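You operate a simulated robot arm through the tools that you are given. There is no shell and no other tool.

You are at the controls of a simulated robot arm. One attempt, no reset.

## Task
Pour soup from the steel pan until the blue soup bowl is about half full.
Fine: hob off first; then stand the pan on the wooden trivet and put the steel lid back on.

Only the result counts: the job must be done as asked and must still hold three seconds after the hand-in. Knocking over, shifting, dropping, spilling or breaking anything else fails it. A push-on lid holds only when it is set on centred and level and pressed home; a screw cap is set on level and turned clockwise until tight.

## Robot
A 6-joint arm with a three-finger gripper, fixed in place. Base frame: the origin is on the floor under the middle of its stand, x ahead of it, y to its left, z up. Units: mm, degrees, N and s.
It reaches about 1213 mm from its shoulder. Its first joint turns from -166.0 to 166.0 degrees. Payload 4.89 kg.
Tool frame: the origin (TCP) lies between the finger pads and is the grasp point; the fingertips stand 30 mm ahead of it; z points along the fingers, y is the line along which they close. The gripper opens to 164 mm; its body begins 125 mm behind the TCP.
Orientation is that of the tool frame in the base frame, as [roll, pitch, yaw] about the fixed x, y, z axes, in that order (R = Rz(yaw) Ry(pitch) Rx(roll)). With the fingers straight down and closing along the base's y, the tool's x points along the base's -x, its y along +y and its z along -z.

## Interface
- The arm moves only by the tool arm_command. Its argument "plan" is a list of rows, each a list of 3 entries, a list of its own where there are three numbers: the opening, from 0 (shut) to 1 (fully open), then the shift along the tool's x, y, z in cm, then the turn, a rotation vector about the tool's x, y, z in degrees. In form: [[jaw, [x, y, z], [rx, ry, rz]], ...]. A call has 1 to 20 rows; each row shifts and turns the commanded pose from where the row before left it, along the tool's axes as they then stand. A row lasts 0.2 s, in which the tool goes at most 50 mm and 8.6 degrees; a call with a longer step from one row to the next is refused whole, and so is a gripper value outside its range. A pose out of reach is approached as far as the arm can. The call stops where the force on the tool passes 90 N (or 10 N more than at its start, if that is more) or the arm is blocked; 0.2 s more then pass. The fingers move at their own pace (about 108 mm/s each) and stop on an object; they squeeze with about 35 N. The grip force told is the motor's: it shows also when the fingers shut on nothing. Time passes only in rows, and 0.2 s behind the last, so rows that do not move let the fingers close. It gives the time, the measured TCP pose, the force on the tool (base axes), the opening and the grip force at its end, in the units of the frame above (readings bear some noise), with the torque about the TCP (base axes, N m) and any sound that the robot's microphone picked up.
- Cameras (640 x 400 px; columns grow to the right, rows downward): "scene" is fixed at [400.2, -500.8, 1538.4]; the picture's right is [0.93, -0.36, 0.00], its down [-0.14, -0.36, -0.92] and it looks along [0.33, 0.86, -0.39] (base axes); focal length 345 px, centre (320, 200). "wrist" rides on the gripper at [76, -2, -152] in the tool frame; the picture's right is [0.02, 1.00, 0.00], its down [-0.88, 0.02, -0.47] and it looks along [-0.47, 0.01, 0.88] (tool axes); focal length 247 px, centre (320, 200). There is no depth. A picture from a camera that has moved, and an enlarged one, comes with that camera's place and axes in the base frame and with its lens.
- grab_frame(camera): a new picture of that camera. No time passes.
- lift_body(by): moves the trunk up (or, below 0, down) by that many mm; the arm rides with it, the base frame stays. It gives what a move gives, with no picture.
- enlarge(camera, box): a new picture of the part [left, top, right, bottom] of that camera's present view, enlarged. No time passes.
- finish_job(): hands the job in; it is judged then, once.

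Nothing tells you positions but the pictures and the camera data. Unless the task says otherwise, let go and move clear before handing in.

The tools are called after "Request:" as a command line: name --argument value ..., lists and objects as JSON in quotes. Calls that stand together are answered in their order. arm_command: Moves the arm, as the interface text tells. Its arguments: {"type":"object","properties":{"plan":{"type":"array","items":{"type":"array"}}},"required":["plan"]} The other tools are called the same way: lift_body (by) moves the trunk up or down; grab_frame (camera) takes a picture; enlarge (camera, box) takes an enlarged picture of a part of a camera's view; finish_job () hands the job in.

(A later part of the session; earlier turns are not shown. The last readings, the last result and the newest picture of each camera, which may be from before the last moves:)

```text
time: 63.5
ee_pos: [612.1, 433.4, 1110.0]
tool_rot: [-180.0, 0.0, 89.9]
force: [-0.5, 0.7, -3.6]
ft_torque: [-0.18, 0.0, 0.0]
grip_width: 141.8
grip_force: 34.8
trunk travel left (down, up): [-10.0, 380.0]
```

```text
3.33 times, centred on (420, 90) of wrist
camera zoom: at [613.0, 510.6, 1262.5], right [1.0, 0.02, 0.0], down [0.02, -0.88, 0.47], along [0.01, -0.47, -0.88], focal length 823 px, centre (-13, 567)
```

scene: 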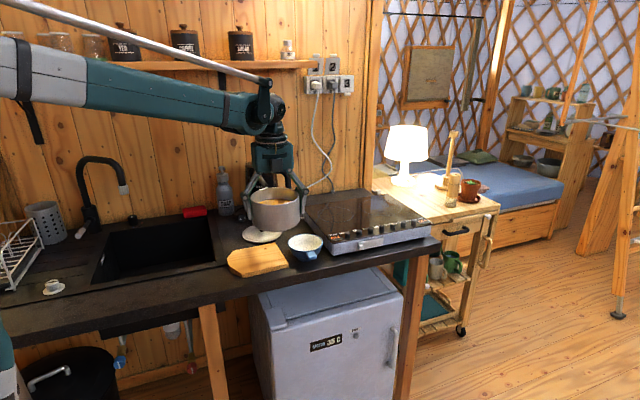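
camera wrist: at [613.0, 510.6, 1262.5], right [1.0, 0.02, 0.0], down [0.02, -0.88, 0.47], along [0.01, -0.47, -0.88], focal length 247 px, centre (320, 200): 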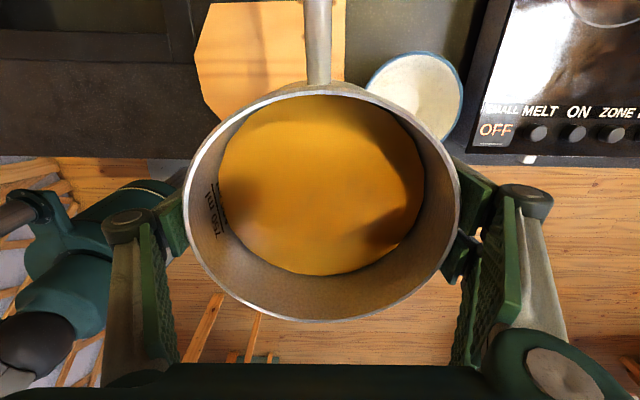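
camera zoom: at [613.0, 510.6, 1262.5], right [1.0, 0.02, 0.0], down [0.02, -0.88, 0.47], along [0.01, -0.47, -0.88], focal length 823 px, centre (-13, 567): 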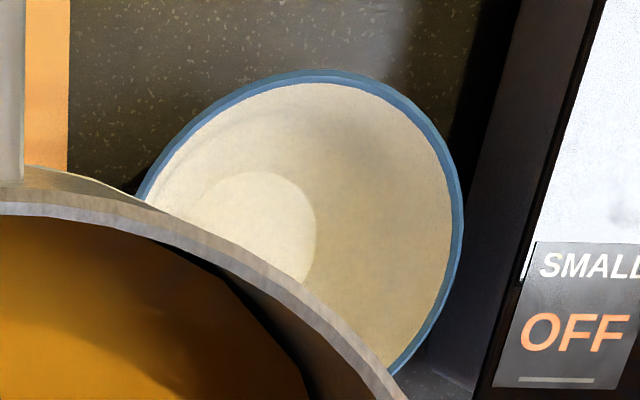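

The bowl centre refines to (718.5, 467). The kettle handle occupies roughly x 715–765, y 800–850, so I'll move part way, pre-tilt to 22° (which pulls the pan handle in), then step into the pour position.

Request:
arm_command --plan '[[0, [1.0, 0.26, 0], [0, 0, 0]], [0, [2.0, 0.52, 0], [0, 0, 0]], [0, [2.5, 0.65, 0], [0, 0, 0]], [0, [2.5, 0.65, 0], [0, 0, 0]], [0, [1.7, 0.44, 0], [0, 0, 0]], [0, [1.0, 0.28, 0], [0, 0, 0]], [0, [0, 0, 0], [0, 0, 0]], [0, [0, 0, 0], [0, 2, 0]], [0, [0, 0, 0], [0, 3, 0]], [0, [0, 0, 0], [0, 3, 0]], [0, [0, 0, 0], [0, 3, 0]], [0, [0, 0, 0], [0, 3, 0]], [0, [0, 0, 0], [0, 3, 0]], [0, [0, 0, 0], [0, 3, 0]], [0, [0, 0, 0], [0, 2, 0]], [0, [0, 0, 0], [0, 0, 0]]]'

Request:
grab_frame --camera "wrist"

Request:
grab_frame --camera "scene"

```text
time: 66.9
ee_pos: [640.7, 539.1, 1109.0]
tool_rot: [180.0, -22.0, 90.0]
force: [-0.6, 0.3, -4.7]
ft_torque: [-0.12, -0.02, -0.03]
grip_width: 141.5
grip_force: 34.6
trunk travel left (down, up): [-10.0, 380.0]
```

```text
taken
camera wrist: at [641.0, 554.8, 1279.9], right [1.0, 0.02, 0.01], down [0.02, -0.99, 0.11], along [0.01, -0.11, -0.99], focal length 247 px, centre (320, 200)
```

wrist: 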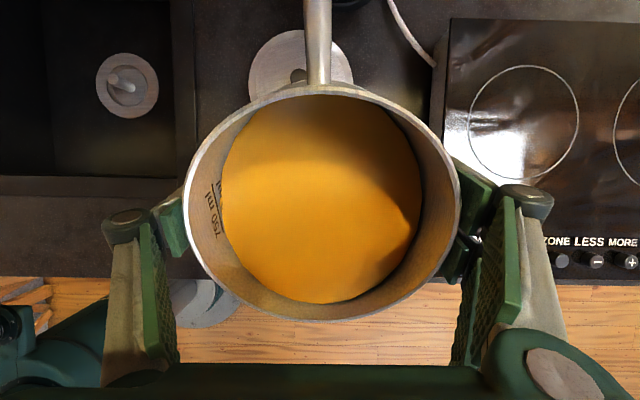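

```text
taken
```

scene: 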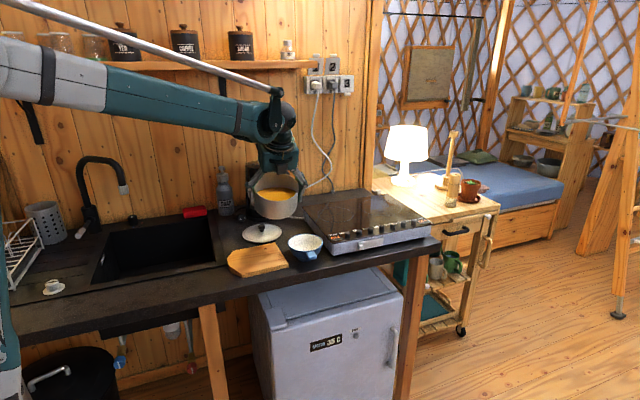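

There's tilt room in this direction, and the scene camera sees straight into the pan. I'll step over to the bowl, then lower to pour height.

Request:
arm_command --plan '[[0, [0.4, 0.9, 0.16], [0, 0, 0]], [0, [0.7, 1.6, 0.28], [0, 0, 0]], [0, [0.92, 2.09, 0.37], [0, 0, 0]], [0, [0.7, 1.6, 0.28], [0, 0, 0]], [0, [0.5, 1.1, 0.2], [0, 0, 0]], [0, [0.2, 0.49, 0.09], [0, 0, 0]], [0, [0, 0, 0], [0, 0, 0]], [0, [-0.4, 0, 1.0], [0, 0, 0]], [0, [-0.7, 0, 1.73], [0, 0, 0]], [0, [-0.8, 0, 1.98], [0, 0, 0]], [0, [-0.7, 0, 1.73], [0, 0, 0]], [0, [-0.45, 0, 1.1], [0, 0, 0]], [0, [0, 0, 0], [0, 0, 0]]]'

Request:
grab_frame --camera "wrist"

Request:
enlarge --camera "scene" --box '[240, 160, 360, 270]'

```text
time: 69.7
ee_pos: [718.7, 577.5, 1028.0]
tool_rot: [180.0, -21.9, 90.0]
force: [-0.1, 0.9, -4.0]
ft_torque: [-0.12, -0.01, -0.01]
grip_width: 141.8
grip_force: 34.8
trunk travel left (down, up): [-10.0, 380.0]
```

```text
taken
camera wrist: at [718.4, 591.6, 1198.6], right [1.0, 0.02, 0.01], down [0.02, -0.99, 0.11], along [0.01, -0.11, -0.99], focal length 247 px, centre (320, 200)
```

wrist: 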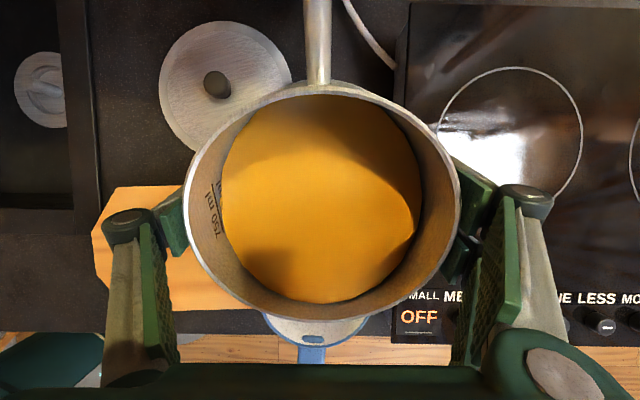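

```text
3.64 times, centred on (300, 215) of scene
camera zoom: at [400.2, -500.8, 1538.4], right [0.93, -0.36, 0.0], down [-0.14, -0.36, -0.92], along [0.33, 0.86, -0.39], focal length 1255 px, centre (393, 146)
```

zoom: 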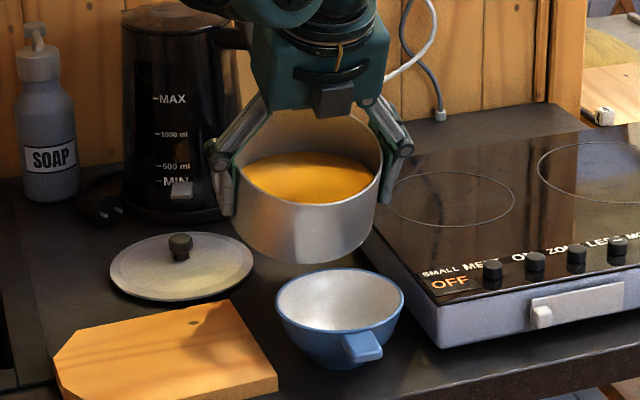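

The bowl is in full view, and the pan sits 4 mm too far in +x. I'll correct that and tilt to 26°, then creep.

Request:
arm_command --plan '[[0, [0, -0.4, 0], [0, 0, 0]], [0, [0, 0, 0], [0, 1.5, 0]], [0, [0, 0, 0], [0, 1.5, 0]], [0, [0, 0, 0], [0, 1, 0]], [0, [0, 0, 0], [0, 1, 0]], [0, [0, 0, 0], [0, 0, 0]]]'

Request:
enlarge --camera "wrist" --box '[180, 200, 460, 375]'

Request:
enlarge --camera "scene" --box '[280, 190, 350, 260]'

```text
time: 71.1
ee_pos: [715.5, 577.1, 1029.7]
tool_rot: [-180.0, -27.0, 89.9]
force: [0.3, -0.2, -4.5]
ft_torque: [-0.1, -0.02, 0.02]
grip_width: 141.9
grip_force: 34.7
trunk travel left (down, up): [-10.0, 380.0]
```

```text
2.29 times, centred on (320, 288) of wrist
camera zoom: at [714.8, 576.9, 1199.1], right [1.0, 0.02, 0.01], down [0.02, -1.0, 0.02], along [0.01, -0.02, -1.0], focal length 564 px, centre (320, 0)
```

zoom: 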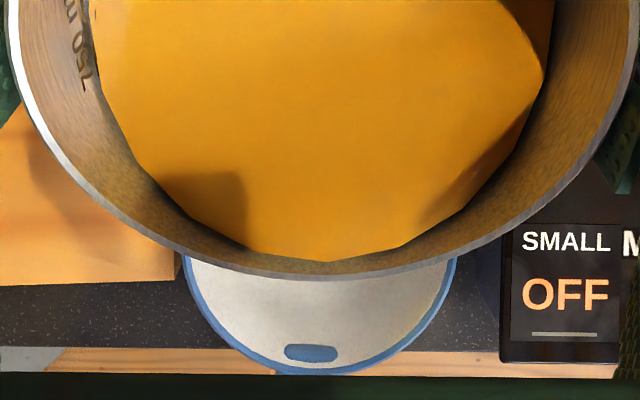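

```text
5.71 times, centred on (315, 225) of scene
camera zoom: at [400.2, -500.8, 1538.4], right [0.93, -0.36, 0.0], down [-0.14, -0.36, -0.92], along [0.33, 0.86, -0.39], focal length 1972 px, centre (349, 57)
```

zoom: 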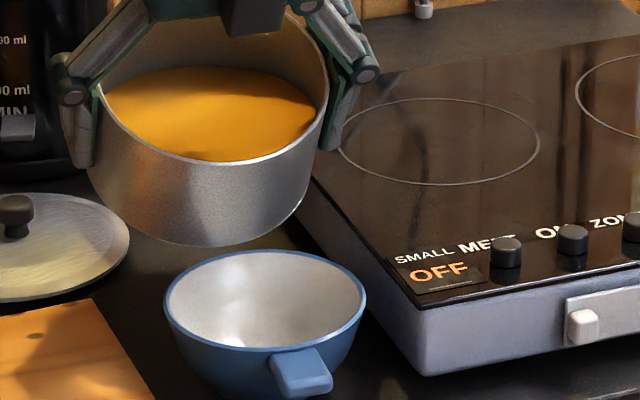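

27° was reached, past the old limit, with soup right at the lip. I'll add 1° at a time with holds and watch.

Request:
arm_command --plan '[[0, [0, 0, 0], [0, 1, 0]], [0, [0, 0, 0], [0, 1, 0]], [0, [0, 0, 0], [0, 0, 0]], [0, [0, 0, 0], [0, 0, 0]]]'

Request:
enlarge --camera "wrist" --box '[180, 200, 460, 375]'

Request:
enlarge --camera "scene" --box '[280, 190, 350, 260]'

```text
time: 72.1
ee_pos: [716.1, 577.1, 1028.3]
tool_rot: [180.0, -29.1, 90.1]
force: [0.6, 0.4, -5.1]
ft_torque: [-0.12, -0.02, -0.01]
grip_width: 141.7
grip_force: 35.2
trunk travel left (down, up): [-10.0, 380.0]
```

```text
2.29 times, centred on (320, 288) of wrist
camera zoom: at [714.8, 570.9, 1198.9], right [1.0, 0.02, 0.01], down [0.02, -1.0, -0.01], along [0.01, 0.01, -1.0], focal length 564 px, centre (320, 0)
```

zoom: 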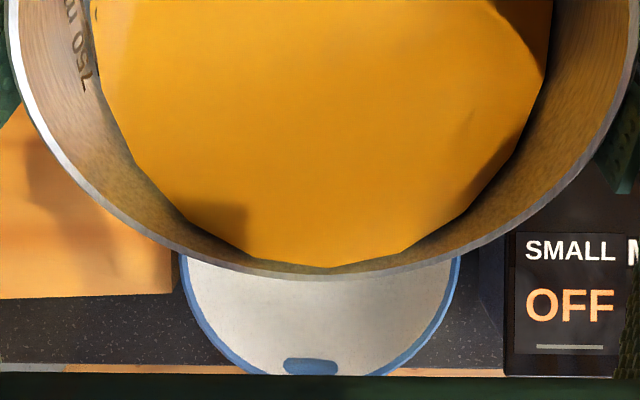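

```text
5.71 times, centred on (315, 225) of scene
camera zoom: at [400.2, -500.8, 1538.4], right [0.93, -0.36, 0.0], down [-0.14, -0.36, -0.92], along [0.33, 0.86, -0.39], focal length 1972 px, centre (349, 57)
```

zoom: 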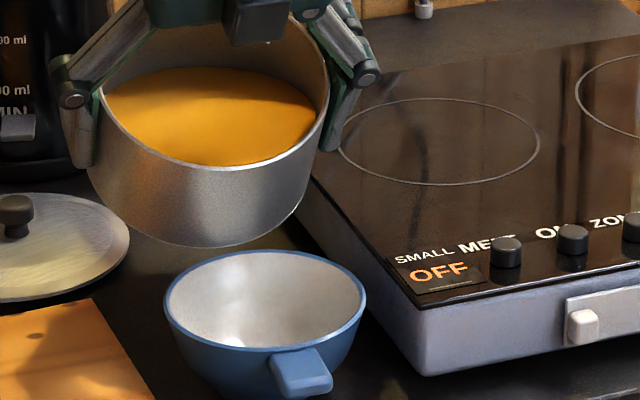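

Still no flow at 29°. I'll add another 1.5°.

Request:
arm_command --plan '[[0, [0, 0, 0], [0, 0.8, 0]], [0, [0, 0, 0], [0, 0.7, 0]], [0, [0, 0, 0], [0, 0, 0]], [0, [0, 0, 0], [0, 0, 0]]]'

Request:
enlarge --camera "wrist" --box '[180, 200, 460, 375]'

Request:
enlarge --camera "scene" --box '[280, 190, 350, 260]'

```text
time: 73.1
ee_pos: [715.2, 578.2, 1028.6]
tool_rot: [180.0, -30.5, 90.0]
force: [0.2, -0.4, -3.7]
ft_torque: [-0.11, -0.04, -0.01]
grip_width: 141.5
grip_force: 34.9
trunk travel left (down, up): [-10.0, 380.0]
```

```text
2.29 times, centred on (320, 288) of wrist
camera zoom: at [714.8, 566.5, 1199.0], right [1.0, 0.02, 0.01], down [0.02, -1.0, -0.04], along [0.01, 0.04, -1.0], focal length 564 px, centre (320, 0)
```

zoom: 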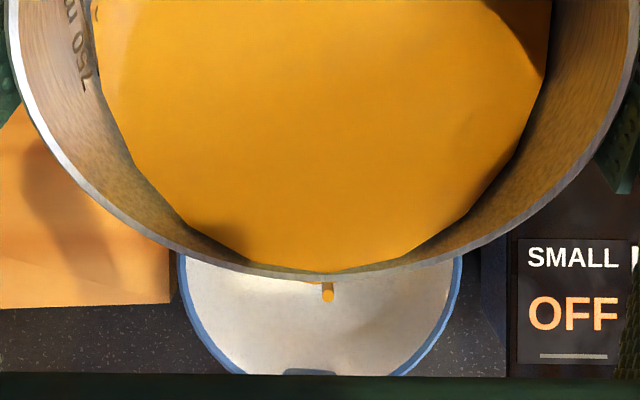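

```text
5.71 times, centred on (315, 225) of scene
camera zoom: at [400.2, -500.8, 1538.4], right [0.93, -0.36, 0.0], down [-0.14, -0.36, -0.92], along [0.33, 0.86, -0.39], focal length 1972 px, centre (349, 57)
```

zoom: 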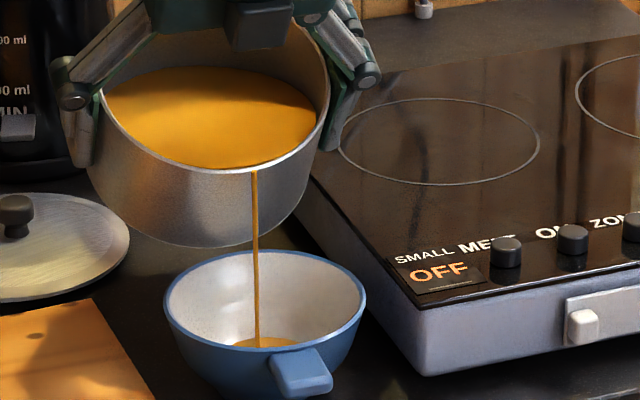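

A thin stream is landing near the middle of the bowl. I'll hold here and watch the rate.

Request:
arm_command --plan '[[0, [0, 0, 0], [0, 0, 0]], [0, [0, 0, 0], [0, 0, 0]], [0, [0, 0, 0], [0, 0, 0]], [0, [0, 0, 0], [0, 0, 0]]]'

Request:
enlarge --camera "scene" --box '[280, 190, 350, 260]'

Request:
enlarge --camera "wrist" --box '[180, 200, 460, 375]'

```text
time: 74.1
ee_pos: [715.7, 576.4, 1028.5]
tool_rot: [179.9, -30.5, 90.0]
force: [0.5, -0.3, -3.3]
ft_torque: [-0.1, -0.04, 0.03]
grip_width: 141.5
grip_force: 34.8
trunk travel left (down, up): [-10.0, 380.0]
```

```text
5.71 times, centred on (315, 225) of scene
camera zoom: at [400.2, -500.8, 1538.4], right [0.93, -0.36, 0.0], down [-0.14, -0.36, -0.92], along [0.33, 0.86, -0.39], focal length 1972 px, centre (349, 57)
```

zoom: 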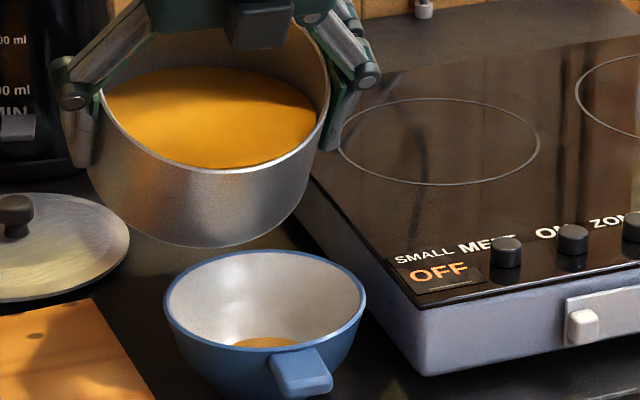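

```text
2.29 times, centred on (320, 288) of wrist
camera zoom: at [714.8, 566.5, 1199.0], right [1.0, 0.02, 0.01], down [0.02, -1.0, -0.04], along [0.01, 0.04, -1.0], focal length 564 px, centre (320, 0)
```

zoom: 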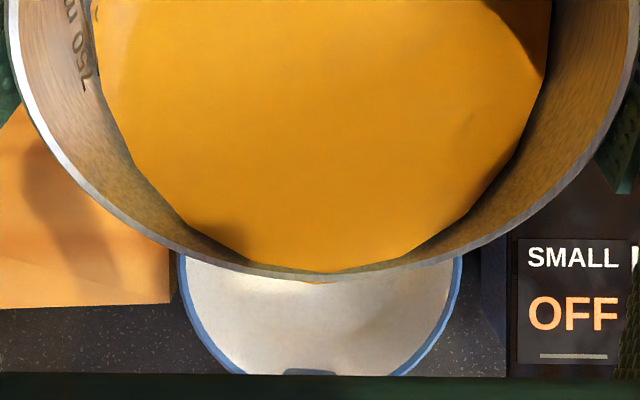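

The flow settles quickly after each step, which gives good control. I'll add 2° and let it drain.

Request:
arm_command --plan '[[0, [0, 0, 0], [0, 0.7, 0]], [0, [0, 0, 0], [0, 0.7, 0]], [0, [0, 0, 0], [0, 0.6, 0]], [0, [0, 0, 0], [0, 0, 0]], [0, [0, 0, 0], [0, 0, 0]]]'

Request:
enlarge --camera "scene" --box '[280, 190, 350, 260]'

Request:
arm_command --plan '[[0, [0, 0, 0], [0, 0, 0]], [0, [0, 0, 0], [0, 0, 0]], [0, [0, 0, 0], [0, 0, 0]], [0, [0, 0, 0], [0, 0, 0]]]'

Request:
enlarge --camera "scene" --box '[280, 190, 350, 260]'

```text
time: 75.3
ee_pos: [714.6, 577.4, 1027.1]
tool_rot: [-179.9, -32.4, 90.0]
force: [-0.6, 0.1, -4.4]
ft_torque: [-0.08, -0.02, 0.0]
grip_width: 141.5
grip_force: 34.7
trunk travel left (down, up): [-10.0, 380.0]
```

```text
5.71 times, centred on (315, 225) of scene
camera zoom: at [400.2, -500.8, 1538.4], right [0.93, -0.36, 0.0], down [-0.14, -0.36, -0.92], along [0.33, 0.86, -0.39], focal length 1972 px, centre (349, 57)
```

zoom: 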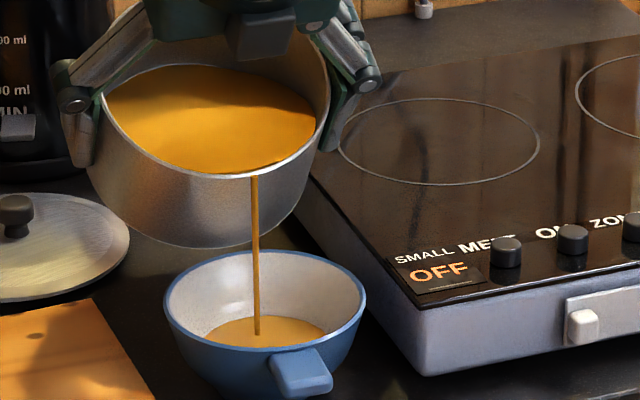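

```text
time: 76.3
ee_pos: [716.1, 577.7, 1027.9]
tool_rot: [180.0, -32.5, 90.0]
force: [-0.2, -0.4, -4.1]
ft_torque: [-0.12, 0.01, -0.01]
grip_width: 141.5
grip_force: 35.1
trunk travel left (down, up): [-10.0, 380.0]
```

```text
5.71 times, centred on (315, 225) of scene
camera zoom: at [400.2, -500.8, 1538.4], right [0.93, -0.36, 0.0], down [-0.14, -0.36, -0.92], along [0.33, 0.86, -0.39], focal length 1972 px, centre (349, 57)
```

zoom: 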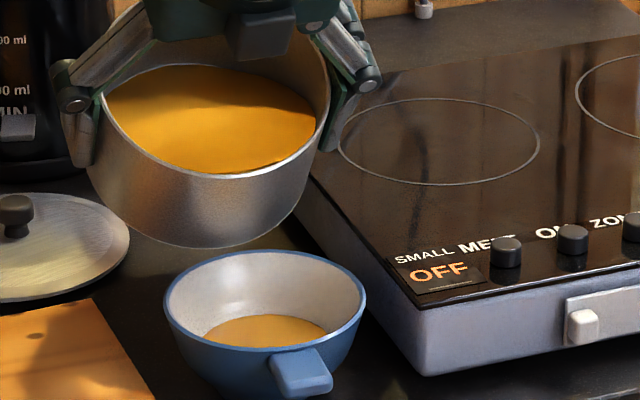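

The bowl is about a fifth to a quarter full by my estimate. I'll add 2° more and settle.

Request:
arm_command --plan '[[0, [0, 0, 0], [0, 0.7, 0]], [0, [0, 0, 0], [0, 0.7, 0]], [0, [0, 0, 0], [0, 0.6, 0]], [0, [0, 0, 0], [0, 0, 0]], [0, [0, 0, 0], [0, 0, 0]], [0, [0, 0, 0], [0, 0, 0]], [0, [0, 0, 0], [0, 0, 0]], [0, [0, 0, 0], [0, 0, 0]], [0, [0, 0, 0], [0, 0, 0]]]'

Request:
enlarge --camera "scene" --box '[280, 190, 350, 260]'

Request:
enlarge --camera "scene" --box '[290, 225, 330, 260]'

Request:
enlarge --camera "wrist" --box '[180, 200, 460, 375]'

```text
time: 78.3
ee_pos: [716.0, 577.6, 1028.7]
tool_rot: [180.0, -34.5, 90.0]
force: [-0.3, 0.7, -3.8]
ft_torque: [-0.09, -0.01, 0.02]
grip_width: 141.7
grip_force: 34.9
trunk travel left (down, up): [-10.0, 380.0]
```

```text
5.71 times, centred on (315, 225) of scene
camera zoom: at [400.2, -500.8, 1538.4], right [0.93, -0.36, 0.0], down [-0.14, -0.36, -0.92], along [0.33, 0.86, -0.39], focal length 1972 px, centre (349, 57)
```

zoom: 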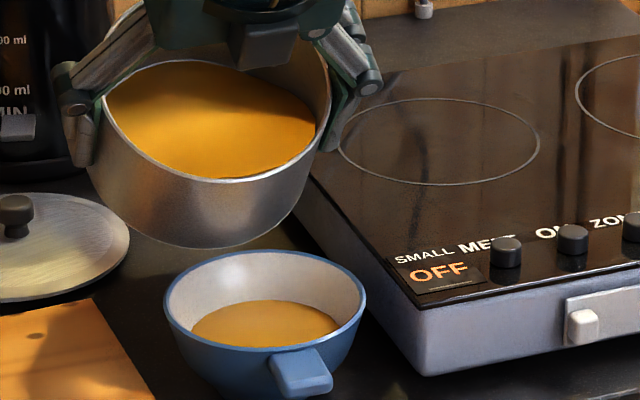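

```text
11.43 times, centred on (310, 242) of scene
camera zoom: at [400.2, -500.8, 1538.4], right [0.93, -0.36, 0.0], down [-0.14, -0.36, -0.92], along [0.33, 0.86, -0.39], focal length 3945 px, centre (434, -286)
```

zoom: 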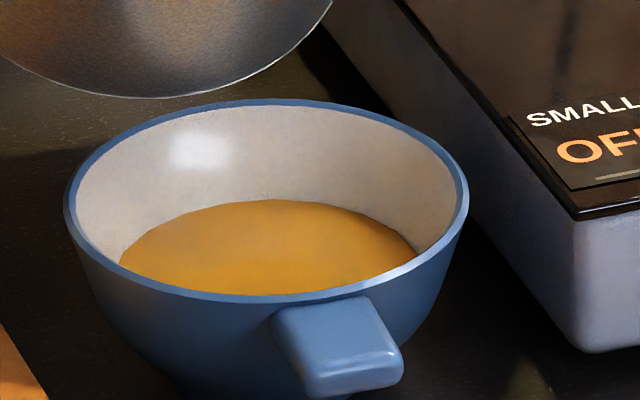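

```text
2.29 times, centred on (320, 288) of wrist
camera zoom: at [715.0, 554.6, 1197.7], right [1.0, 0.02, 0.01], down [0.02, -0.99, -0.11], along [0.01, 0.11, -0.99], focal length 564 px, centre (320, 0)
```

zoom: 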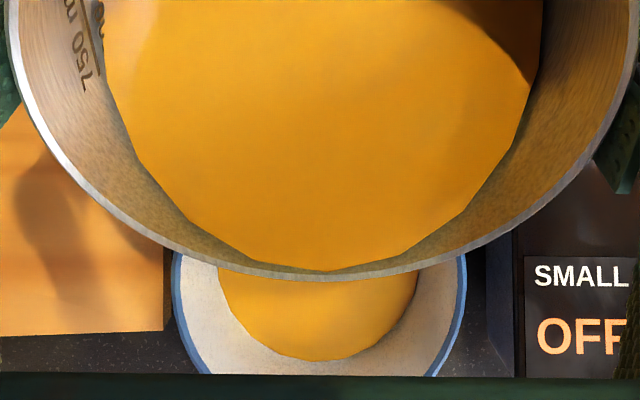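

The soup level is about 25 mm below the bowl rim, roughly a third by volume. I'll add 1.6° more and settle.

Request:
arm_command --plan '[[0, [0, 0, 0], [0, 0.6, 0]], [0, [0, 0, 0], [0, 0.5, 0]], [0, [0, 0, 0], [0, 0.5, 0]], [0, [0, 0, 0], [0, 0, 0]], [0, [0, 0, 0], [0, 0, 0]], [0, [0, 0, 0], [0, 0, 0]], [0, [0, 0, 0], [0, 0, 0]], [0, [0, 0, 0], [0, 0, 0]], [0, [0, 0, 0], [0, 0, 0]]]'

Request:
enlarge --camera "scene" --box '[290, 225, 330, 260]'

Request:
enlarge --camera "wrist" --box '[180, 200, 460, 375]'

Request:
enlarge --camera "scene" --box '[280, 190, 350, 260]'

```text
time: 80.3
ee_pos: [715.1, 577.1, 1028.3]
tool_rot: [-180.0, -36.1, 90.0]
force: [-0.1, 0.1, -3.3]
ft_torque: [-0.1, 0.01, -0.02]
grip_width: 141.8
grip_force: 34.6
trunk travel left (down, up): [-10.0, 380.0]
```

```text
11.43 times, centred on (310, 242) of scene
camera zoom: at [400.2, -500.8, 1538.4], right [0.93, -0.36, 0.0], down [-0.14, -0.36, -0.92], along [0.33, 0.86, -0.39], focal length 3945 px, centre (434, -286)
```

zoom: 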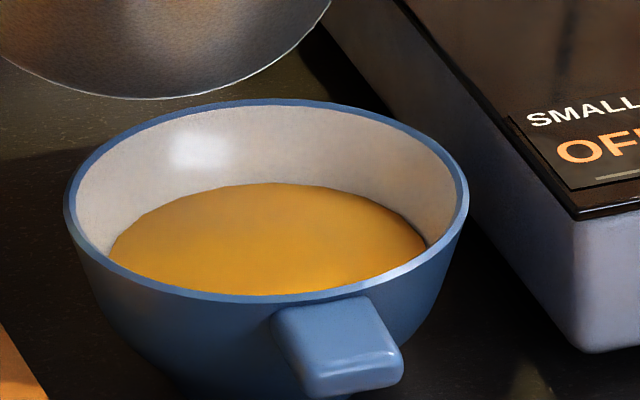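

```text
2.29 times, centred on (320, 288) of wrist
camera zoom: at [714.9, 549.8, 1196.9], right [1.0, 0.02, 0.01], down [0.02, -0.99, -0.14], along [0.01, 0.14, -0.99], focal length 564 px, centre (320, 0)
```

zoom: 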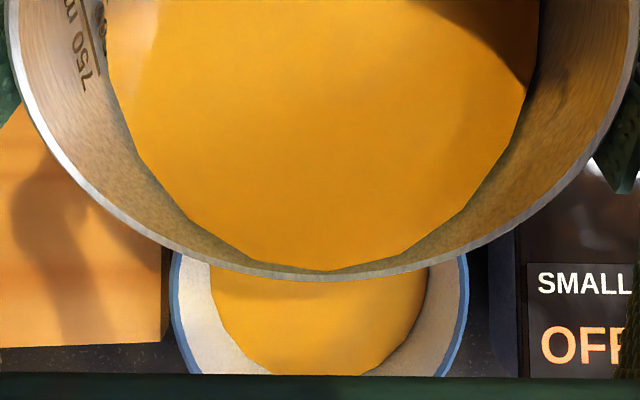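

```text
5.71 times, centred on (315, 225) of scene
camera zoom: at [400.2, -500.8, 1538.4], right [0.93, -0.36, 0.0], down [-0.14, -0.36, -0.92], along [0.33, 0.86, -0.39], focal length 1972 px, centre (349, 57)
```

zoom: 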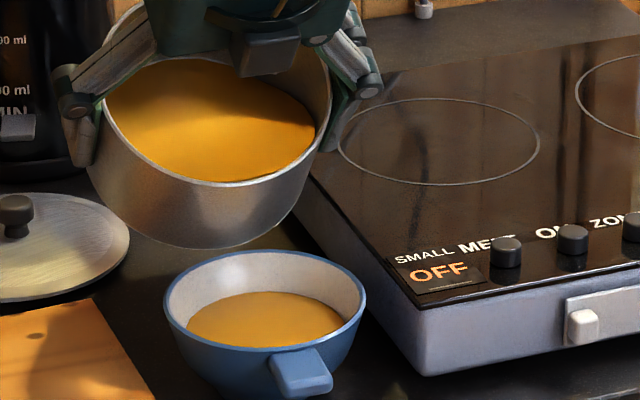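

The level is about 20 mm below the rim, close to the target. I'll measure more closely before deciding on a final trim.

Request:
enlarge --camera "scene" --box '[294, 230, 328, 254]'

Request:
enlarge --camera "scene" --box '[290, 232, 334, 264]'

```text
16.00 times, centred on (311, 242) of scene
camera zoom: at [400.2, -500.8, 1538.4], right [0.93, -0.36, 0.0], down [-0.14, -0.36, -0.92], along [0.33, 0.86, -0.39], focal length 5523 px, centre (464, -472)
```

zoom: 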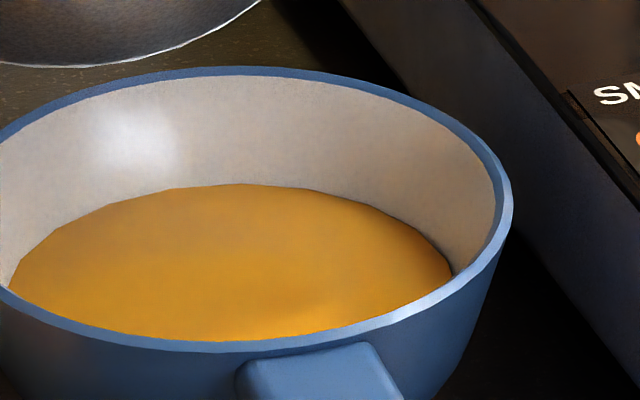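

```text
12.50 times, centred on (312, 248) of scene
camera zoom: at [400.2, -500.8, 1538.4], right [0.93, -0.36, 0.0], down [-0.14, -0.36, -0.92], along [0.33, 0.86, -0.39], focal length 4315 px, centre (420, -400)
```

zoom: 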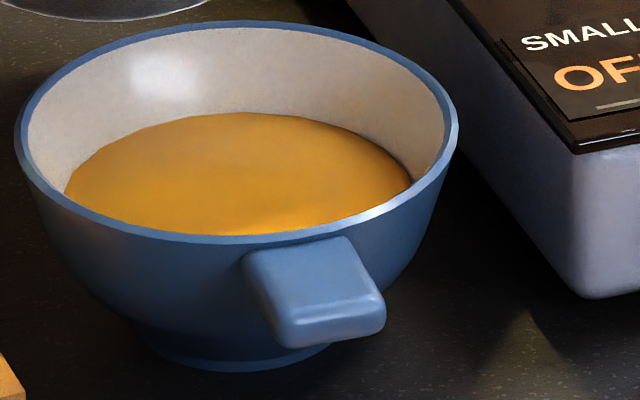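

By volume the bowl is somewhere around 40–50%. The most accurate check is how far the pan's own level dropped, so I'll un-tilt partly, rise, back off from the kettle, level the pan above the bowl and measure.

Request:
arm_command --plan '[[0, [0, 0, 0], [0, -1, 0]], [0, [0, 0, 0], [0, -2.5, 0]], [0, [0, 0, 0], [0, -3, 0]], [0, [0, 0, 0], [0, -3, 0]], [0, [0, 0, 0], [0, -2.6, 0]], [0, [0, 0, 0], [0, 0, 0]], [0, [0.4, 0, -0.91], [0, 0, 0]], [0, [0.8, 0, -1.8], [0, 0, 0]], [0, [0.9, 0, -2.0], [0, 0, 0]], [0, [0.76, 0, -1.7], [0, 0, 0]], [0, [0.4, 0, -0.9], [0, 0, 0]], [0, [-0.8, 0, -0.36], [0, 0, 0]], [0, [-1.6, 0, -0.71], [0, 0, 0]], [0, [-1.6, 0, -0.71], [0, 0, 0]], [0, [-1.0, 0, -0.45], [0, 0, 0]], [0, [-0.5, 0, -0.22], [0, 0, 0]], [0, [0, 0, 0], [0, 0, 0]]]'

Request:
grab_frame --camera "wrist"

Request:
enlarge --camera "scene" --box '[240, 150, 360, 270]'

```text
time: 83.9
ee_pos: [716.2, 517.5, 1108.0]
tool_rot: [-179.9, -24.0, 89.9]
force: [-0.2, 0.8, -3.8]
ft_torque: [-0.13, -0.03, 0.0]
grip_width: 141.7
grip_force: 34.6
trunk travel left (down, up): [-10.0, 380.0]
```

```text
taken
camera wrist: at [715.0, 525.6, 1279.0], right [1.0, 0.02, 0.01], down [0.02, -1.0, 0.07], along [0.01, -0.07, -1.0], focal length 247 px, centre (320, 200)
```

wrist: 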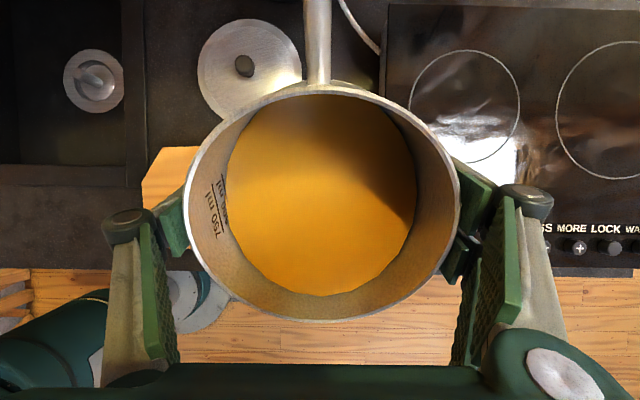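

```text
3.33 times, centred on (300, 210) of scene
camera zoom: at [400.2, -500.8, 1538.4], right [0.93, -0.36, 0.0], down [-0.14, -0.36, -0.92], along [0.33, 0.86, -0.39], focal length 1151 px, centre (387, 167)
```

zoom: 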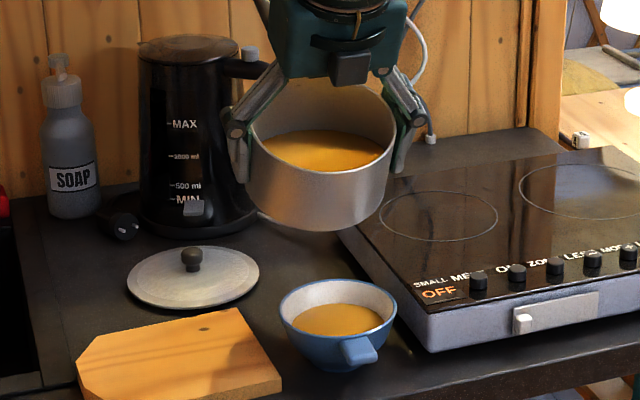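

No drips, and the kettle is clear. I'll level the pan to measure the soup drop.

Request:
arm_command --plan '[[0, [0, 0, 0], [0, -1.5, 0]], [0, [0, 0, 0], [0, -3, 0]], [0, [0, 0, 0], [0, -3, 0]], [0, [0, 0, 0], [0, -3, 0]], [0, [0, 0, 0], [0, -3, 0]], [0, [0, 0, 0], [0, -3, 0]], [0, [0, 0, 0], [0, -3, 0]], [0, [0, 0, 0], [0, -2.5, 0]], [0, [0, 0, 0], [0, -1.5, 0]], [0, [0, 0, 0], [0, -0.5, 0]], [0, [0, 0, 0], [0, 0, 0]]]'

Request:
enlarge --camera "wrist" --box '[170, 70, 470, 330]'

Request:
enlarge --camera "wrist" --box '[170, 150, 270, 280]'

Request:
enlarge --camera "scene" --box '[240, 150, 360, 270]'

```text
time: 86.3
ee_pos: [714.9, 517.7, 1108.6]
tool_rot: [-179.9, -0.1, 90.0]
force: [-0.1, -0.1, -3.8]
ft_torque: [-0.11, 0.01, 0.0]
grip_width: 141.9
grip_force: 34.8
trunk travel left (down, up): [-10.0, 380.0]
```

```text
1.54 times, centred on (320, 200) of wrist
camera zoom: at [714.8, 594.4, 1261.3], right [1.0, 0.02, 0.0], down [0.02, -0.88, 0.47], along [0.01, -0.47, -0.88], focal length 380 px, centre (320, 200)
```

zoom: 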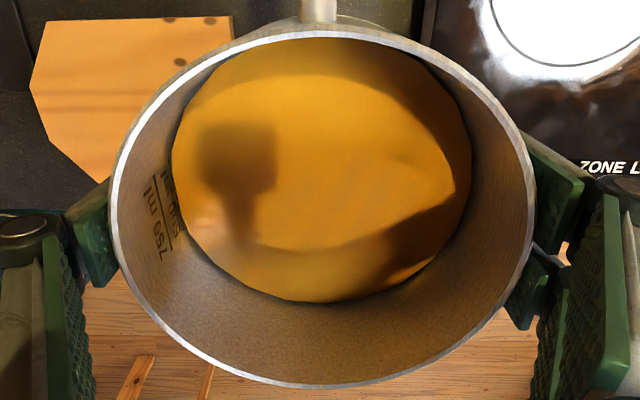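

```text
3.08 times, centred on (220, 215) of wrist
camera zoom: at [714.8, 594.4, 1261.3], right [1.0, 0.02, 0.0], down [0.02, -0.88, 0.47], along [0.01, -0.47, -0.88], focal length 760 px, centre (628, 154)
```

zoom: 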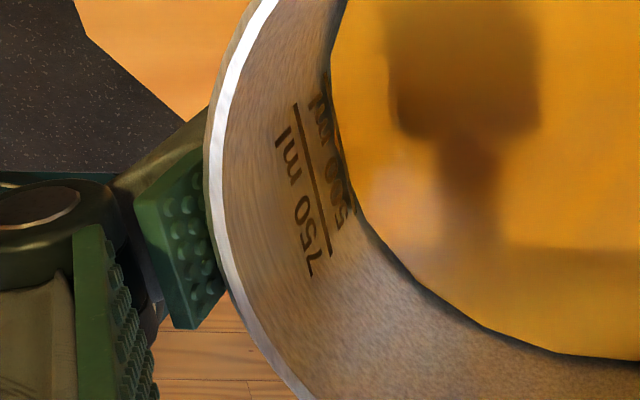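

```text
3.33 times, centred on (300, 210) of scene
camera zoom: at [400.2, -500.8, 1538.4], right [0.93, -0.36, 0.0], down [-0.14, -0.36, -0.92], along [0.33, 0.86, -0.39], focal length 1151 px, centre (387, 167)
```

zoom: 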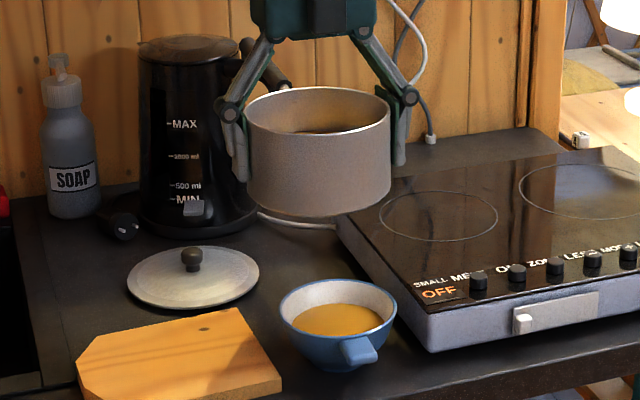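

The pan's level dropped about 10 mm (≈155 ml), but the bowl surface sits at about 21 mm below rim, which I judge at 40–45% full. I'll return to the pour stance and add a little more, about 30 ml.

Request:
arm_command --plan '[[0, [0, 0, 0], [0, 1.5, 0]], [0, [0, 0, 0], [0, 3, 0]], [0, [0, 0, 0], [0, 3, 0]], [0, [0, 0, 0], [0, 3, 0]], [0, [0, 0, 0], [0, 3, 0]], [0, [0, 0, 0], [0, 3, 0]], [0, [0, 0, 0], [0, 3, 0]], [0, [0, 0, 0], [0, 2.5, 0]], [0, [0, 0, 0], [0, 2.0, 0]], [0, [0, 0, 0], [0, 0, 0]], [0, [0.8, 0, 0.36], [0, 0, 0]], [0, [1.6, 0, 0.71], [0, 0, 0]], [0, [1.6, 0, 0.71], [0, 0, 0]], [0, [1.0, 0, 0.45], [0, 0, 0]], [0, [0.5, 0, 0.22], [0, 0, 0]], [0, [0, 0, 0], [0, 0, 0]]]'

Request:
arm_command --plan '[[0, [-0.4, 0, 0.9], [0, 0, 0]], [0, [-0.76, 0, 1.7], [0, 0, 0]], [0, [-0.9, 0, 2.0], [0, 0, 0]], [0, [-0.8, 0, 1.8], [0, 0, 0]], [0, [-0.4, 0, 0.91], [0, 0, 0]], [0, [0, 0, 0], [0, 0, 0]], [0, [0, 0, 0], [0, 2, 0]], [0, [0, 0, 0], [0, 3, 0]], [0, [0, 0, 0], [0, 3, 0]], [0, [0, 0, 0], [0, 2.5, 0]], [0, [0, 0, 0], [0, 1, 0]], [0, [0, 0, 0], [0, 0, 0]]]'

Request:
enlarge --camera "scene" --box '[280, 190, 350, 260]'

Request:
enlarge --camera "wrist" --box '[180, 200, 460, 375]'

```text
time: 89.7
ee_pos: [714.8, 577.2, 1108.7]
tool_rot: [-180.0, -24.0, 90.1]
force: [0.2, 0.1, -3.9]
ft_torque: [-0.07, -0.01, 0.02]
grip_width: 141.8
grip_force: 35.5
trunk travel left (down, up): [-10.0, 380.0]
```

```text
time: 92.3
ee_pos: [715.2, 577.0, 1028.2]
tool_rot: [-180.0, -35.6, 90.0]
force: [-0.1, 1.1, -4.4]
ft_torque: [-0.11, -0.06, 0.01]
grip_width: 141.5
grip_force: 35.6
trunk travel left (down, up): [-10.0, 380.0]
```

```text
5.71 times, centred on (315, 225) of scene
camera zoom: at [400.2, -500.8, 1538.4], right [0.93, -0.36, 0.0], down [-0.14, -0.36, -0.92], along [0.33, 0.86, -0.39], focal length 1972 px, centre (349, 57)
```

zoom: 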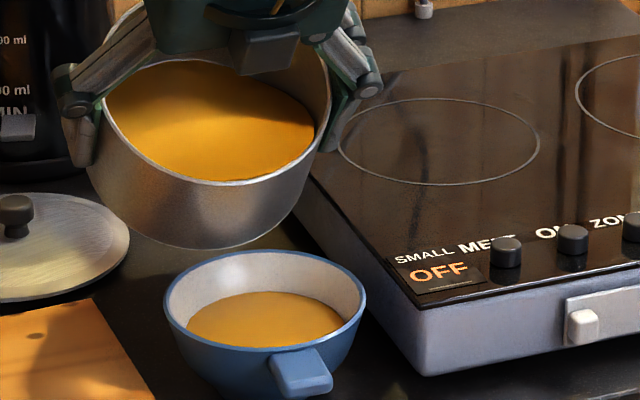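

```text
2.29 times, centred on (320, 288) of wrist
camera zoom: at [715.0, 551.8, 1196.9], right [1.0, 0.02, 0.01], down [0.02, -0.99, -0.13], along [0.01, 0.13, -0.99], focal length 564 px, centre (320, 0)
```

zoom: 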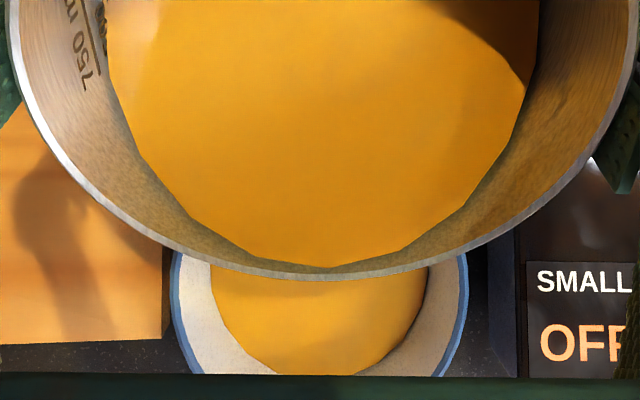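

Back in the stance at 35.6° with no flow yet. I'll tilt to about 37.1° and settle.

Request:
arm_command --plan '[[0, [0, 0, 0], [0, 0.5, 0]], [0, [0, 0, 0], [0, 0.5, 0]], [0, [0, 0, 0], [0, 0.5, 0]], [0, [0, 0, 0], [0, 0, 0]], [0, [0, 0, 0], [0, 0, 0]], [0, [0, 0, 0], [0, 0, 0]], [0, [0, 0, 0], [0, 0, 0]], [0, [0, 0, 0], [0, 0, 0]]]'

Request:
enlarge --camera "scene" --box '[290, 232, 334, 264]'

Request:
enlarge --camera "scene" --box '[280, 190, 350, 260]'

```text
time: 94.1
ee_pos: [714.9, 577.4, 1028.7]
tool_rot: [179.9, -37.0, 90.0]
force: [0.3, -0.2, -3.6]
ft_torque: [-0.09, 0.0, 0.0]
grip_width: 141.5
grip_force: 35.0
trunk travel left (down, up): [-10.0, 380.0]
```

```text
12.50 times, centred on (312, 248) of scene
camera zoom: at [400.2, -500.8, 1538.4], right [0.93, -0.36, 0.0], down [-0.14, -0.36, -0.92], along [0.33, 0.86, -0.39], focal length 4315 px, centre (420, -400)
```

zoom: 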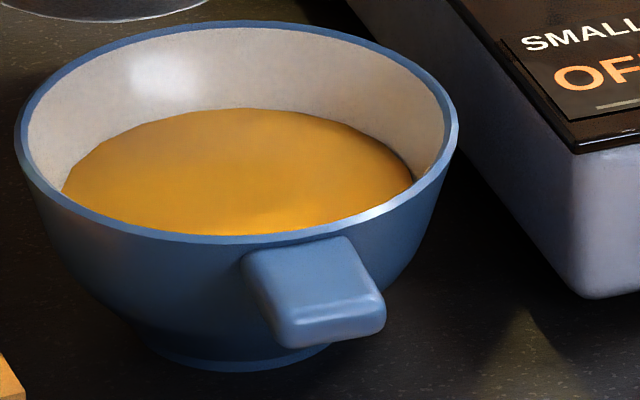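

```text
5.71 times, centred on (315, 225) of scene
camera zoom: at [400.2, -500.8, 1538.4], right [0.93, -0.36, 0.0], down [-0.14, -0.36, -0.92], along [0.33, 0.86, -0.39], focal length 1972 px, centre (349, 57)
```

zoom: 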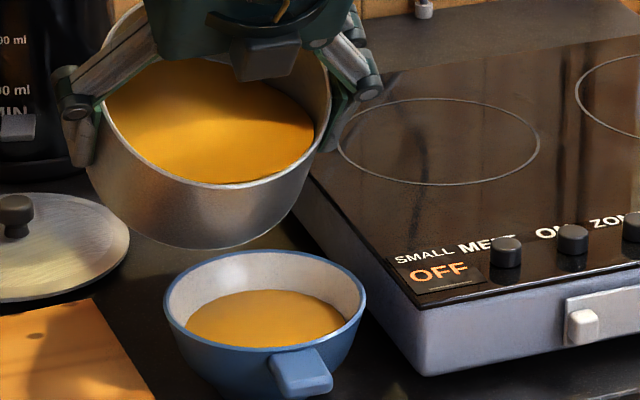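

The level rose about 1 mm. I'll add another 0.9°.

Request:
arm_command --plan '[[0, [0, 0, 0], [0, 0.5, 0]], [0, [0, 0, 0], [0, 0.4, 0]], [0, [0, 0, 0], [0, 0, 0]], [0, [0, 0, 0], [0, 0, 0]], [0, [0, 0, 0], [0, 0, 0]], [0, [0, 0, 0], [0, 0, 0]], [0, [0, 0, 0], [0, 0, 0]]]'

Request:
enlarge --camera "scene" --box '[290, 232, 334, 264]'

Request:
enlarge --camera "wrist" --box '[180, 200, 460, 375]'

```text
time: 95.7
ee_pos: [715.2, 577.3, 1029.3]
tool_rot: [180.0, -37.9, 89.9]
force: [-0.3, -0.2, -4.3]
ft_torque: [-0.1, 0.0, 0.04]
grip_width: 141.7
grip_force: 35.0
trunk travel left (down, up): [-10.0, 380.0]
```

```text
12.50 times, centred on (312, 248) of scene
camera zoom: at [400.2, -500.8, 1538.4], right [0.93, -0.36, 0.0], down [-0.14, -0.36, -0.92], along [0.33, 0.86, -0.39], focal length 4315 px, centre (420, -400)
```

zoom: 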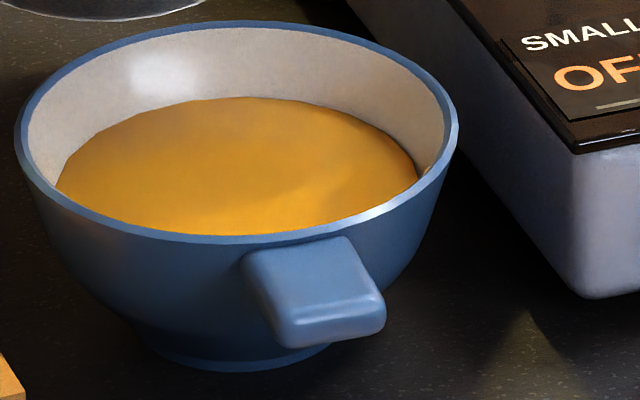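

```text
2.29 times, centred on (320, 288) of wrist
camera zoom: at [714.8, 545.1, 1196.1], right [1.0, 0.02, 0.01], down [0.02, -0.99, -0.17], along [0.01, 0.17, -0.99], focal length 564 px, centre (320, 0)
```

zoom: 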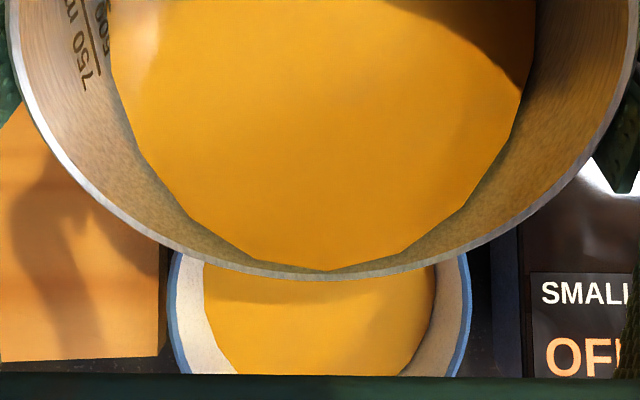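

The surface is now about 18 mm below the rim, roughly half full by my estimates. I'll un-tilt, rise, back away from the kettle and level the pan.

Request:
arm_command --plan '[[0, [0, 0, 0], [0, -1, 0]], [0, [0, 0, 0], [0, -2.5, 0]], [0, [0, 0, 0], [0, -3, 0]], [0, [0, 0, 0], [0, -3, 0]], [0, [0, 0, 0], [0, -3, 0]], [0, [0, 0, 0], [0, -1.4, 0]], [0, [0, 0, 0], [0, 0, 0]], [0, [0.4, 0, -0.91], [0, 0, 0]], [0, [0.8, 0, -1.8], [0, 0, 0]], [0, [0.9, 0, -2.0], [0, 0, 0]], [0, [0.76, 0, -1.7], [0, 0, 0]], [0, [0.4, 0, -0.9], [0, 0, 0]], [0, [-0.8, 0, -0.36], [0, 0, 0]], [0, [-1.6, 0, -0.71], [0, 0, 0]], [0, [-1.6, 0, -0.71], [0, 0, 0]], [0, [-1.0, 0, -0.45], [0, 0, 0]], [0, [-0.5, 0, -0.22], [0, 0, 0]], [0, [0, 0, 0], [0, 0, 0]]]'

Request:
arm_command --plan '[[0, [0, 0, 0], [0, -1.5, 0]], [0, [0, 0, 0], [0, -3, 0]], [0, [0, 0, 0], [0, -3, 0]], [0, [0, 0, 0], [0, -3, 0]], [0, [0, 0, 0], [0, -3, 0]], [0, [0, 0, 0], [0, -3, 0]], [0, [0, 0, 0], [0, -3, 0]], [0, [0, 0, 0], [0, -2.5, 0]], [0, [0, 0, 0], [0, -1.5, 0]], [0, [0, 0, 0], [0, -0.5, 0]], [0, [0, 0, 0], [0, 0, 0]]]'

Request:
grab_frame --camera "wrist"

Request:
grab_frame --camera "scene"

```text
time: 99.5
ee_pos: [715.2, 516.8, 1109.1]
tool_rot: [-180.0, -24.0, 89.9]
force: [0.5, -0.8, -4.2]
ft_torque: [-0.08, -0.02, -0.03]
grip_width: 141.5
grip_force: 34.7
trunk travel left (down, up): [-10.0, 380.0]
```

```text
time: 101.9
ee_pos: [716.4, 517.0, 1108.9]
tool_rot: [-180.0, 0.0, 90.1]
force: [-0.2, -0.2, -4.4]
ft_torque: [-0.12, -0.02, 0.02]
grip_width: 141.8
grip_force: 35.0
trunk travel left (down, up): [-10.0, 380.0]
```

```text
taken
camera wrist: at [714.9, 594.3, 1261.2], right [1.0, 0.02, 0.0], down [0.02, -0.88, 0.47], along [0.01, -0.47, -0.88], focal length 247 px, centre (320, 200)
```

wrist: 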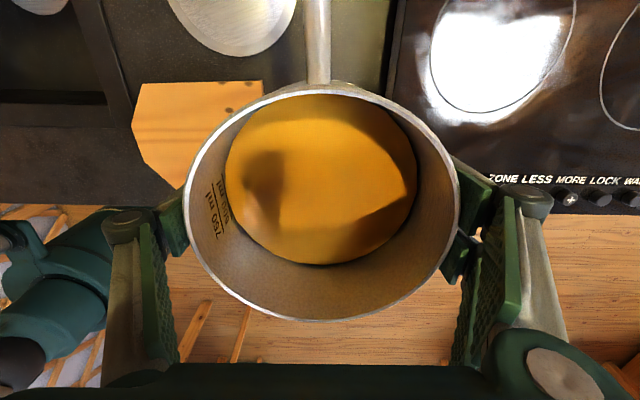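

```text
taken
```

scene: 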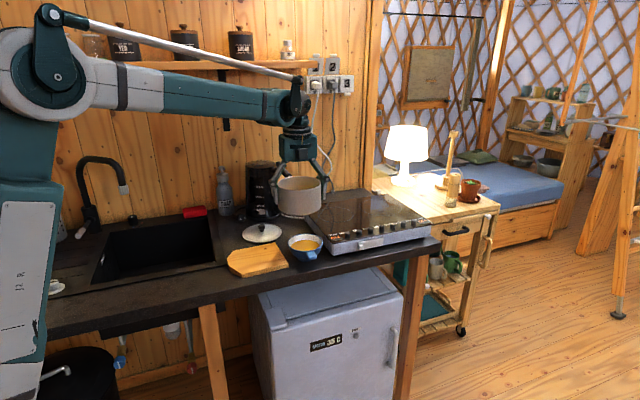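

The pan is level and nothing has spilled. I'll measure the board corners from this vantage before carrying the pan over.

Request:
enlarge --camera "wrist" --box '[110, 60, 280, 220]'

Request:
enlarge --camera "scene" --box '[220, 220, 340, 290]'

```text
2.50 times, centred on (195, 140) of wrist
camera zoom: at [714.9, 594.3, 1261.2], right [1.0, 0.02, 0.0], down [0.02, -0.88, 0.47], along [0.01, -0.47, -0.88], focal length 617 px, centre (632, 350)
```

zoom: 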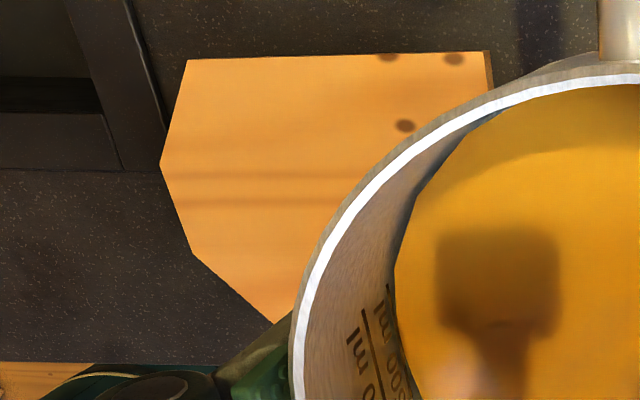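

```text
5.33 times, centred on (280, 255) of scene
camera zoom: at [400.2, -500.8, 1538.4], right [0.93, -0.36, 0.0], down [-0.14, -0.36, -0.92], along [0.33, 0.86, -0.39], focal length 1841 px, centre (533, -93)
```

zoom: 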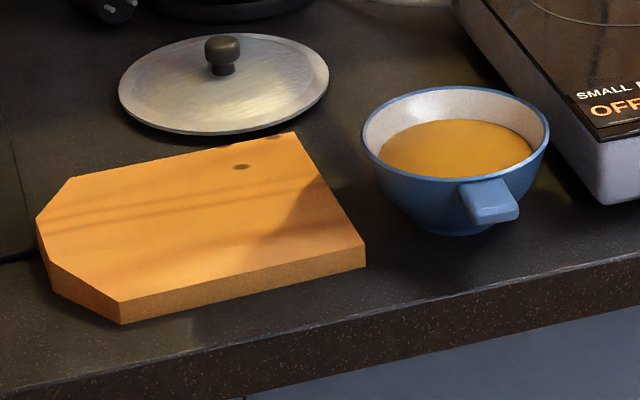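

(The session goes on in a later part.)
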